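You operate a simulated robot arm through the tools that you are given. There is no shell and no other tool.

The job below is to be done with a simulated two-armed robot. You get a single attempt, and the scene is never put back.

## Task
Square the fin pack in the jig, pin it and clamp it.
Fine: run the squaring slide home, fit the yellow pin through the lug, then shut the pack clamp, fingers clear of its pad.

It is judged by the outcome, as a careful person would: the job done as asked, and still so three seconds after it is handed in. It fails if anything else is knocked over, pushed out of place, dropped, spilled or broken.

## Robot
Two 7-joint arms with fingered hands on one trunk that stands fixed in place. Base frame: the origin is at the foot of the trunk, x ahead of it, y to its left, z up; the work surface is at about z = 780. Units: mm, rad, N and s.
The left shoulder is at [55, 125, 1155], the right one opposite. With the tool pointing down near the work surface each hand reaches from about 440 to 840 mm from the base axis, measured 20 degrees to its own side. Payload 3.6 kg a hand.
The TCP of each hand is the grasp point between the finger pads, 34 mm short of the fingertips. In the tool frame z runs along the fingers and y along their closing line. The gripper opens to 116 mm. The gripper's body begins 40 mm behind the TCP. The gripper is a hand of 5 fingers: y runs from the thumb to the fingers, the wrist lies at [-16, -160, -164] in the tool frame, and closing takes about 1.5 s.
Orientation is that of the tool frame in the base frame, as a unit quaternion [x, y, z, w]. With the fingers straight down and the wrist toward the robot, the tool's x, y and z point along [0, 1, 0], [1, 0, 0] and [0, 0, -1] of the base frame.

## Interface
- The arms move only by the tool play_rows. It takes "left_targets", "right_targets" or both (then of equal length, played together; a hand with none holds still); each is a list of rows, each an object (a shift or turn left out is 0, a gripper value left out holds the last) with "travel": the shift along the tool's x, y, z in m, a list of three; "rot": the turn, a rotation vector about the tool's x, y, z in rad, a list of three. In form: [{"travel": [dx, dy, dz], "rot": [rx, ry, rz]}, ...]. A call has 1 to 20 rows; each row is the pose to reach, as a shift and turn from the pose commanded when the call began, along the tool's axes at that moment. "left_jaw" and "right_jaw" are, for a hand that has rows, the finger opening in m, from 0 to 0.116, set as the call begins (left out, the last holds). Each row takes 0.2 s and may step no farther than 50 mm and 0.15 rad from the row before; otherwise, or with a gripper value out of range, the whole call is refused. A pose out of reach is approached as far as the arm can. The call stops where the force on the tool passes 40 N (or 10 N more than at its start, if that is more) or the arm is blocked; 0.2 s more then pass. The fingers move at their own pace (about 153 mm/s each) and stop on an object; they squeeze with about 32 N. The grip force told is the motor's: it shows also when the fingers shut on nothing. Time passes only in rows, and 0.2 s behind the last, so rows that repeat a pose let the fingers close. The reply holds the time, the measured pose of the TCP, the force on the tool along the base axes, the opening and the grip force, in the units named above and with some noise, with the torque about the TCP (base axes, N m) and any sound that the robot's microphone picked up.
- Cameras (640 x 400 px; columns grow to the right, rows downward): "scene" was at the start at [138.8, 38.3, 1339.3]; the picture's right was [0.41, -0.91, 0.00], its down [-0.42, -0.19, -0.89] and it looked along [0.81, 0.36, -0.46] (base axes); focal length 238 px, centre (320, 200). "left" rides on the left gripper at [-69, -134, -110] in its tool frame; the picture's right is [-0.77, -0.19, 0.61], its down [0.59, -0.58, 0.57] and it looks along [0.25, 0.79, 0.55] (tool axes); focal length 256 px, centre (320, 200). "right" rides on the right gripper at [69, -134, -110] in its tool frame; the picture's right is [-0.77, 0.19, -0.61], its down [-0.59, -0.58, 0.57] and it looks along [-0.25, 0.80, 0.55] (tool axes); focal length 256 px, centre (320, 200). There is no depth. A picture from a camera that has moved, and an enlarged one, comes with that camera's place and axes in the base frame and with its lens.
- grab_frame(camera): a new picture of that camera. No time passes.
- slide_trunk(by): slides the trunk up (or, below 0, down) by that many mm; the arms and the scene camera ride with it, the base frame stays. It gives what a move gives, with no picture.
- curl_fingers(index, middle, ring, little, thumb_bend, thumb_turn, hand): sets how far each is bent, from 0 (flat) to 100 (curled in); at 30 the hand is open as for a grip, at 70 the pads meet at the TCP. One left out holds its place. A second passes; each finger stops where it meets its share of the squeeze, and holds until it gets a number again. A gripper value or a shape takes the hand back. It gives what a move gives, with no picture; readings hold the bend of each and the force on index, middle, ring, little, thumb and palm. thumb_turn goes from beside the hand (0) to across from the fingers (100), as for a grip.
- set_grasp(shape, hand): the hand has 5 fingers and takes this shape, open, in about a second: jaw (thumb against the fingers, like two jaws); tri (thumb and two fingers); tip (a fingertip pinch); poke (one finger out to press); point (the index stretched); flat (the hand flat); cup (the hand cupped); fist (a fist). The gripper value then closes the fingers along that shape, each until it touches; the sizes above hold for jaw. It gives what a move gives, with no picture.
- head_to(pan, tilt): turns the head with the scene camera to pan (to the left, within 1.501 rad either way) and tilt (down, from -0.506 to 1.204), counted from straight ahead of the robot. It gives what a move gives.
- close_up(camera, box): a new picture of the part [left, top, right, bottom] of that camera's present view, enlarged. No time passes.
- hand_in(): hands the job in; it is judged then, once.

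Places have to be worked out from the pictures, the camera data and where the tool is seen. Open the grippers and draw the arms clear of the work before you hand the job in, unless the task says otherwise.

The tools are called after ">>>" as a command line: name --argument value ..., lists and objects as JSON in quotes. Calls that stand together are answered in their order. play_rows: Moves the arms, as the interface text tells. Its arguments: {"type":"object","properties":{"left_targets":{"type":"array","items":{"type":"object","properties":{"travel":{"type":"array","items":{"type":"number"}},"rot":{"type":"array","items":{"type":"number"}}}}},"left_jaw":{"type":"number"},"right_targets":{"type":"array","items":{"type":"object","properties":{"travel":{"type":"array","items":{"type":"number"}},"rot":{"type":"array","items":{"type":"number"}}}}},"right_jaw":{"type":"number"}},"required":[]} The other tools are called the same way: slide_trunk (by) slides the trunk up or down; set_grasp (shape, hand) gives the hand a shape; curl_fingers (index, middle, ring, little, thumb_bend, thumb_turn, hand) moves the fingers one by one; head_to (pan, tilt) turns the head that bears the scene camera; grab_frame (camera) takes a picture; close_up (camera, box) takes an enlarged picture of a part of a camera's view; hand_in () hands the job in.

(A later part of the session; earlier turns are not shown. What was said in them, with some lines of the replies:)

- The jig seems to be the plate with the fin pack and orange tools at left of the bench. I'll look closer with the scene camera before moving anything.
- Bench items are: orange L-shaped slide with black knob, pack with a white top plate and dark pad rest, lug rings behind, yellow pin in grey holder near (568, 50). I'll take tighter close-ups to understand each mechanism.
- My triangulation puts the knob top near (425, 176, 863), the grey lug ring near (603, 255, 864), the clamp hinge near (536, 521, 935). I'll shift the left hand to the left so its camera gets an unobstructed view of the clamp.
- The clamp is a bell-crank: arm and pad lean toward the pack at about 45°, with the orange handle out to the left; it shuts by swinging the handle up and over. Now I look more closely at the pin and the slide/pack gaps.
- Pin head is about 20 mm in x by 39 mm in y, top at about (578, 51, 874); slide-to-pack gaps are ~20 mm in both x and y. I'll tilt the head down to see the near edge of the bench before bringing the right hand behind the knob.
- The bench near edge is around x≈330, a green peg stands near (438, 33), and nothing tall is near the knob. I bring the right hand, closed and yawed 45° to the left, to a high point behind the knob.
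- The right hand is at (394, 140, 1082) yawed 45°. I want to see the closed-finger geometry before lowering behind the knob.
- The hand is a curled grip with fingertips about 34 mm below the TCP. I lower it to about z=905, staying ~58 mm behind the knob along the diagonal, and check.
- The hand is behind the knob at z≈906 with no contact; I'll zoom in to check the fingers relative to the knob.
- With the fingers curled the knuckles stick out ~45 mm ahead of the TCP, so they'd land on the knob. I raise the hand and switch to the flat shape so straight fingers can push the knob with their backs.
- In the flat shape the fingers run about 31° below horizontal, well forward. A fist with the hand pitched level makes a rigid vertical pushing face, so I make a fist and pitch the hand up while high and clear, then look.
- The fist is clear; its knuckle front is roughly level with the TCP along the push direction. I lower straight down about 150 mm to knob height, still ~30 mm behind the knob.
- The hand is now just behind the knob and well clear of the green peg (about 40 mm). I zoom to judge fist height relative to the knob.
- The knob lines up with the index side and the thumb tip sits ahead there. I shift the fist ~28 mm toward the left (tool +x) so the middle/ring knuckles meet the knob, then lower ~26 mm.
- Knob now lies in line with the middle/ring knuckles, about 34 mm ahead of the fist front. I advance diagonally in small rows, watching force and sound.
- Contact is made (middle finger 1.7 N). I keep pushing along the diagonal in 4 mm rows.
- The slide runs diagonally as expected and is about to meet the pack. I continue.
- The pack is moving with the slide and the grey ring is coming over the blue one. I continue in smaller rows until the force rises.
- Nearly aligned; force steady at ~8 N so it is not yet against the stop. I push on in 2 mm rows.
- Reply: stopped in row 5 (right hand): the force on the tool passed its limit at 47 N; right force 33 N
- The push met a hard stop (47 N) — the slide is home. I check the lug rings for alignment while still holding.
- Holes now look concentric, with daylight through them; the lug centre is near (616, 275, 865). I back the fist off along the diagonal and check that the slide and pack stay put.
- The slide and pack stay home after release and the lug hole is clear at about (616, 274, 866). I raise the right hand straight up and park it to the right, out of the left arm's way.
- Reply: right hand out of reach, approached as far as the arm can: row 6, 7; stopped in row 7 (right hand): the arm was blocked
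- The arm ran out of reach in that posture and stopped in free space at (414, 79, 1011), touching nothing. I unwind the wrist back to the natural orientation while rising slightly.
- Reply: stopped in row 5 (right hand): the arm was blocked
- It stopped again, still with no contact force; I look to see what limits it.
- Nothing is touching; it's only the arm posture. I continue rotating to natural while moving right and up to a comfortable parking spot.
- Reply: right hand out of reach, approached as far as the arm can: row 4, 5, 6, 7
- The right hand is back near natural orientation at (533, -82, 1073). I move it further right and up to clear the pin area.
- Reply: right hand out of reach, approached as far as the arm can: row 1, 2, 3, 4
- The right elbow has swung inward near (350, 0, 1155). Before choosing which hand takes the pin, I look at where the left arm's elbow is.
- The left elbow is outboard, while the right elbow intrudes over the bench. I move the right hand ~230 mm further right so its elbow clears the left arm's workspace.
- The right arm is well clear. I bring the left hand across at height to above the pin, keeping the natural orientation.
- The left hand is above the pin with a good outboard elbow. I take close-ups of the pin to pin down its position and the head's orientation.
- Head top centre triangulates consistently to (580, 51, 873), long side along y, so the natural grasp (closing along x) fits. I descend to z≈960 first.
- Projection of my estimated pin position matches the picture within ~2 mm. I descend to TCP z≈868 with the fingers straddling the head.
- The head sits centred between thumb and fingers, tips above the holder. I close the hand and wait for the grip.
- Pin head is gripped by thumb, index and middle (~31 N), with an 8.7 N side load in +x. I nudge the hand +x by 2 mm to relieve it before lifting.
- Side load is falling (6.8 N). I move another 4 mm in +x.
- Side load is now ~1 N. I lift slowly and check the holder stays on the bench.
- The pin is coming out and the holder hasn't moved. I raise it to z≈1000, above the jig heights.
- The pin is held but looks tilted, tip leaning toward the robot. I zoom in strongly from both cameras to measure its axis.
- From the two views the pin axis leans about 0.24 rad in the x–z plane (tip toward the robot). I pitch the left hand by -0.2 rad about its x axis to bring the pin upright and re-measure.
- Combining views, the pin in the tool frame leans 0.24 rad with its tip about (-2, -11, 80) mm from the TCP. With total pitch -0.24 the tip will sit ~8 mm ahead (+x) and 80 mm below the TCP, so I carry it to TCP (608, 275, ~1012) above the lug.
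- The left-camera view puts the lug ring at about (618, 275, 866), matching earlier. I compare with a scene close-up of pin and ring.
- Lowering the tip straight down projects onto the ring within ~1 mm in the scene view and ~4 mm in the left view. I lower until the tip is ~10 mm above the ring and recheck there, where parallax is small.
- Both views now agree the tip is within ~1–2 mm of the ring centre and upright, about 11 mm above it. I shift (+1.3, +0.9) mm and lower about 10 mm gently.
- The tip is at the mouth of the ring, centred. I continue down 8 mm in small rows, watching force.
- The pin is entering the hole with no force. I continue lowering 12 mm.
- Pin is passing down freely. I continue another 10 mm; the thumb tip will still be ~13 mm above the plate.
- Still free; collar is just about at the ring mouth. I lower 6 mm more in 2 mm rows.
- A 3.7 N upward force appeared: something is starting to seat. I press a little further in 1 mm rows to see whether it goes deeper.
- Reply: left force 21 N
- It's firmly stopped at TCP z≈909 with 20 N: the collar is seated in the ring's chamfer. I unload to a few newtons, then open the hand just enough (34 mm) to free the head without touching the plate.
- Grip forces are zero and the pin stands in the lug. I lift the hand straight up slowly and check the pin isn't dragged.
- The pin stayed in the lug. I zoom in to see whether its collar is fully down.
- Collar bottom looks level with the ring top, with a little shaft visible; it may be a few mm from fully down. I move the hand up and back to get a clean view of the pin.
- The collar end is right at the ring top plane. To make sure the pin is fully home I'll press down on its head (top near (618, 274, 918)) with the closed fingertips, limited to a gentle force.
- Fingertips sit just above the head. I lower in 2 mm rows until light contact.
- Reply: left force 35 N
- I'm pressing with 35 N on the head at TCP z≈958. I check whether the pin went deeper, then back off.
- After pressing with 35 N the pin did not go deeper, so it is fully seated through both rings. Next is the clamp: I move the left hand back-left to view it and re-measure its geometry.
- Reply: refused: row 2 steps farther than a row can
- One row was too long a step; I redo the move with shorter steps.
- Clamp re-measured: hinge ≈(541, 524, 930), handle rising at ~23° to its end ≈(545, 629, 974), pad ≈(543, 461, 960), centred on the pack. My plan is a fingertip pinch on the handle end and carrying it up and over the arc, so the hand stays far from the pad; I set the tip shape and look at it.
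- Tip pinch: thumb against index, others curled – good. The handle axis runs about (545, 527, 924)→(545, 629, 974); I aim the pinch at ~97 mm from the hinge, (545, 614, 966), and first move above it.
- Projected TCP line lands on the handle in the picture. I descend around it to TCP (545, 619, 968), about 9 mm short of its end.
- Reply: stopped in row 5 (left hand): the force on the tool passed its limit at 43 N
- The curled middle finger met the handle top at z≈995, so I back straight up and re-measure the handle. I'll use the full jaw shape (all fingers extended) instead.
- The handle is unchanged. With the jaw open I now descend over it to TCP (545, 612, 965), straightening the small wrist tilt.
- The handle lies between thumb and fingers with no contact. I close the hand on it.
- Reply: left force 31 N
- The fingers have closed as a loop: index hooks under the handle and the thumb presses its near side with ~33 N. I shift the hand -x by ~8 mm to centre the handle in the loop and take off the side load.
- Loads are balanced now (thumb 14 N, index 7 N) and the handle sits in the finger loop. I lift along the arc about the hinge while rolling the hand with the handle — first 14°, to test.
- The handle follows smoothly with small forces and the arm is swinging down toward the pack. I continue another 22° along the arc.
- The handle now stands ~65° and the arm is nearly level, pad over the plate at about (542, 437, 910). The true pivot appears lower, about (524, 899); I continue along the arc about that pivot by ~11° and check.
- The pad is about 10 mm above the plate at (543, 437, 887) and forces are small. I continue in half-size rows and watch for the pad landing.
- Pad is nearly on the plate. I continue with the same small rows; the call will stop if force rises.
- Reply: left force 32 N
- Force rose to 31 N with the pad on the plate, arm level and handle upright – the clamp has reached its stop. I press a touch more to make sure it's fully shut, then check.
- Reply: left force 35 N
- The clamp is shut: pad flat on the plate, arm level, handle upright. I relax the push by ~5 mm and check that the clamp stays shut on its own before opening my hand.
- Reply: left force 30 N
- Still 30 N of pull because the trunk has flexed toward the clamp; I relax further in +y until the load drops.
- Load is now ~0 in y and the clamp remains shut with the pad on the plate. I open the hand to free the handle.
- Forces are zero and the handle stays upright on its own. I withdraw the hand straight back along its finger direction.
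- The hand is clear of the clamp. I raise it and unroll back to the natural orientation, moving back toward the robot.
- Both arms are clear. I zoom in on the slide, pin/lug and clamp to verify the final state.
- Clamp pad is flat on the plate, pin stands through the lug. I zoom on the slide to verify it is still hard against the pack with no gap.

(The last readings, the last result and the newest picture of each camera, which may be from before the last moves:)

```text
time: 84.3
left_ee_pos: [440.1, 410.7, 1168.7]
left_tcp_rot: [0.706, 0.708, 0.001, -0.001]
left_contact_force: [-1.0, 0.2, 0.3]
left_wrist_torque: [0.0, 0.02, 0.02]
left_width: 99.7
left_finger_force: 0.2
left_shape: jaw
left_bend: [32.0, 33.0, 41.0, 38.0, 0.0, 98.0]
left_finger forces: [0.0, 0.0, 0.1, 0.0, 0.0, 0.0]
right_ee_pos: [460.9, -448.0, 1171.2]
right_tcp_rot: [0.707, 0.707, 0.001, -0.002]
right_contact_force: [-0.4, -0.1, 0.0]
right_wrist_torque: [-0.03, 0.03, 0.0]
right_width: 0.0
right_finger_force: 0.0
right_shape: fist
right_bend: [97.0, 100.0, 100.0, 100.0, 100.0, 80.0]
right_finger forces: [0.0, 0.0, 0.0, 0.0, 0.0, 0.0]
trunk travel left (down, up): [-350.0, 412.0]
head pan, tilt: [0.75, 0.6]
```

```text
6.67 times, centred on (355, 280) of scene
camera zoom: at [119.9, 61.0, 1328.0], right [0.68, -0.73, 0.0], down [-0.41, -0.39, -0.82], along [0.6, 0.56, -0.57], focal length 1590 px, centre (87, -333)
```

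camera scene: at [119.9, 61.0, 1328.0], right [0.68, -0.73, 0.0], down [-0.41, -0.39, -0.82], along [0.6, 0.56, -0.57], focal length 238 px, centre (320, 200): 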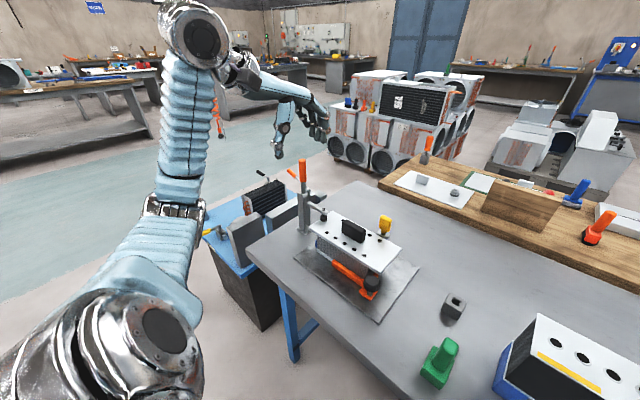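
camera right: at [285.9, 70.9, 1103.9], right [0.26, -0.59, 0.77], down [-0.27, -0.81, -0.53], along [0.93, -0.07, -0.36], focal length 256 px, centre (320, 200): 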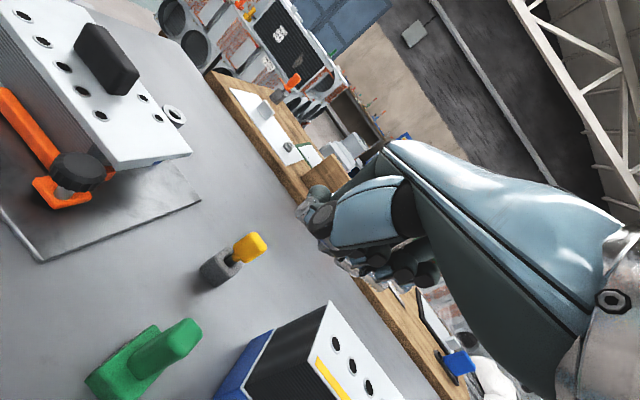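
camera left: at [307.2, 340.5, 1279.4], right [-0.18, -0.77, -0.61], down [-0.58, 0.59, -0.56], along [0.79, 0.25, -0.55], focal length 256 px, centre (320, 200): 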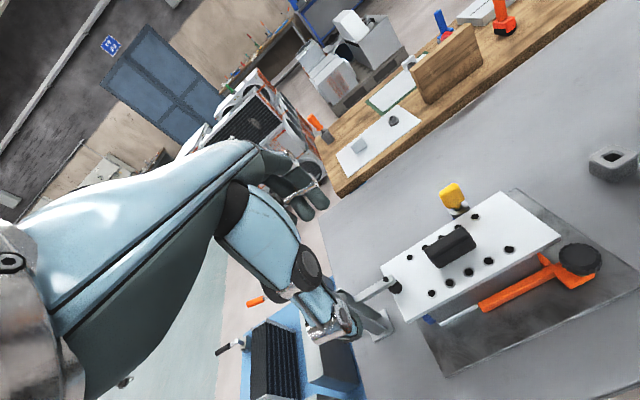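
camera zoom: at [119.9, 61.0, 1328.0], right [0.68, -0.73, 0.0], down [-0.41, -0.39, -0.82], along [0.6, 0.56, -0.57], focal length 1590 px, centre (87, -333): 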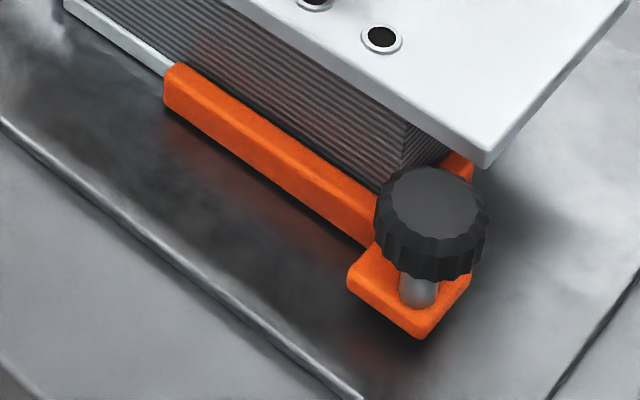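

Slide arms sit tight on the pack, pin and clamp are in place, holder still upright. I open the right hand and draw the left hand back to its starting area before handing in.

>>> set_grasp --hand "right" --shape "jaw"

>>> play_rows --left_targets '[{"travel": [0.03, -0.025, 0]}, {"travel": [0.06, -0.05, 0]}, {"travel": [0.075, -0.062, 0]}, {"travel": [0.075, -0.062, 0]}, {"travel": [0.075, -0.062, 0]}, {"travel": [0.075, -0.062, 0]}, {"travel": [0.075, -0.062, 0]}, {"travel": [0.075, -0.062, 0]}]' --left_jaw 0.116

>>> grab_frame --camera "scene"

>>> close_up --camera "scene" --box '[270, 140, 480, 330]'

```text
time: 85.2
left_ee_pos: [440.4, 410.4, 1169.8]
left_tcp_rot: [0.706, 0.708, 0.002, -0.002]
left_contact_force: [-0.4, -0.7, -0.3]
left_wrist_torque: [0.0, -0.01, 0.0]
left_width: 100.0
left_finger_force: 0.0
left_shape: jaw
left_bend: [32.0, 33.0, 41.0, 38.0, 0.0, 98.0]
left_finger forces: [0.0, 0.0, 0.1, 0.0, 0.1, 0.1]
right_ee_pos: [460.8, -448.1, 1172.7]
right_tcp_rot: [0.708, 0.707, 0.002, -0.002]
right_contact_force: [0.2, -0.1, 0.1]
right_wrist_torque: [0.04, 0.02, 0.0]
right_width: 116.1
right_finger_force: 0.1
right_shape: jaw
right_bend: [30.0, 30.0, 30.0, 30.0, 30.0, 97.0]
right_finger forces: [0.0, 0.0, 0.1, 0.0, 0.0, 0.0]
trunk travel left (down, up): [-350.0, 412.0]
head pan, tilt: [0.75, 0.6]
```

```text
time: 87.0
left_ee_pos: [378.8, 485.5, 1169.7]
left_tcp_rot: [0.706, 0.708, 0.003, -0.002]
left_contact_force: [0.1, -0.5, -0.2]
left_wrist_torque: [0.01, -0.03, -0.01]
left_width: 116.0
left_finger_force: 0.1
left_shape: jaw
left_bend: [30.0, 30.0, 30.0, 30.0, 30.0, 97.0]
left_finger forces: [0.0, 0.0, 0.1, 0.1, 0.0, 0.0]
right_ee_pos: [462.0, -447.7, 1170.5]
right_tcp_rot: [0.708, 0.706, 0.002, -0.002]
right_contact_force: [0.6, -0.3, 0.3]
right_wrist_torque: [-0.01, -0.01, 0.0]
right_width: 116.0
right_finger_force: 0.0
right_shape: jaw
right_bend: [30.0, 30.0, 30.0, 30.0, 30.0, 97.0]
right_finger forces: [0.0, 0.1, 0.0, 0.0, 0.0, 0.1]
trunk travel left (down, up): [-350.0, 412.0]
head pan, tilt: [0.75, 0.6]
```

```text
taken
camera scene: at [119.7, 61.3, 1328.0], right [0.68, -0.73, 0.0], down [-0.41, -0.39, -0.82], along [0.6, 0.56, -0.57], focal length 238 px, centre (320, 200)
```

scene: 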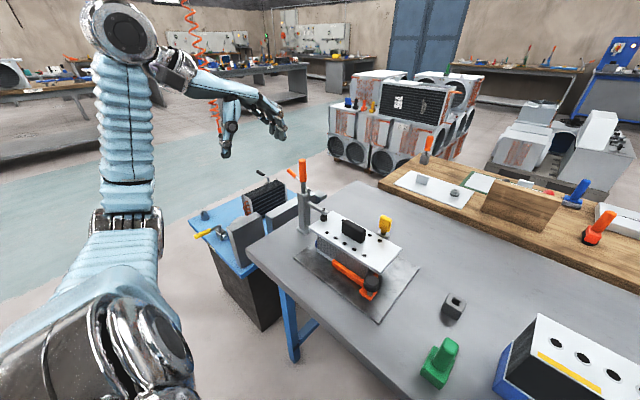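

```text
2.11 times, centred on (375, 235) of scene
camera zoom: at [119.7, 61.3, 1328.0], right [0.68, -0.73, 0.0], down [-0.41, -0.39, -0.82], along [0.6, 0.56, -0.57], focal length 502 px, centre (204, 126)
```

zoom: 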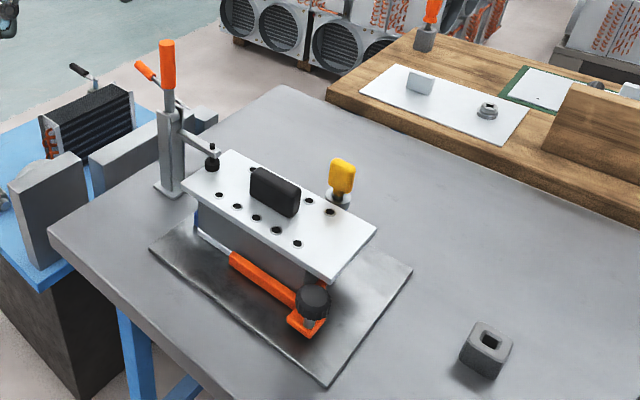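

Everything has held for several seconds: the slide is home and tight against the pack, the yellow pin is seated through the lug, and the clamp is shut on the plate. Both hands are open and clear, so I'm handing the job in.

>>> hand_in

```text
The job is handed in.
```

I ran the squaring slide home, fitted the yellow pin through the lug, shut the pack clamp and handed the job in. I saw nothing knocked over or pushed out of place. I don't have the judge's result.

- **Slide:** I pushed it to a hard stop, about 47 N at the hand. After I let go it stayed tight against the pack, with no gap I could see.
- **Pin:** It stands upright through the lug ring and the blue ring under it. It stopped with its collar about level with the top of the ring. Pressing down on it with about 35 N did not move it further, so I took it as fully seated.
- **Clamp:** The handle is upright and the pad rests on the pack's top plate. It held with no hand on it for several seconds before I handed in. My fingers stayed well clear of the pad.
- **Unplanned contact:** On my first approach to the clamp handle, a curled finger pressed down on it with about 43 N. The handle had not moved, and I backed off and changed grip.

Both hands are open and drawn back clear of the work. The pin's holder and the green peg are where they were.
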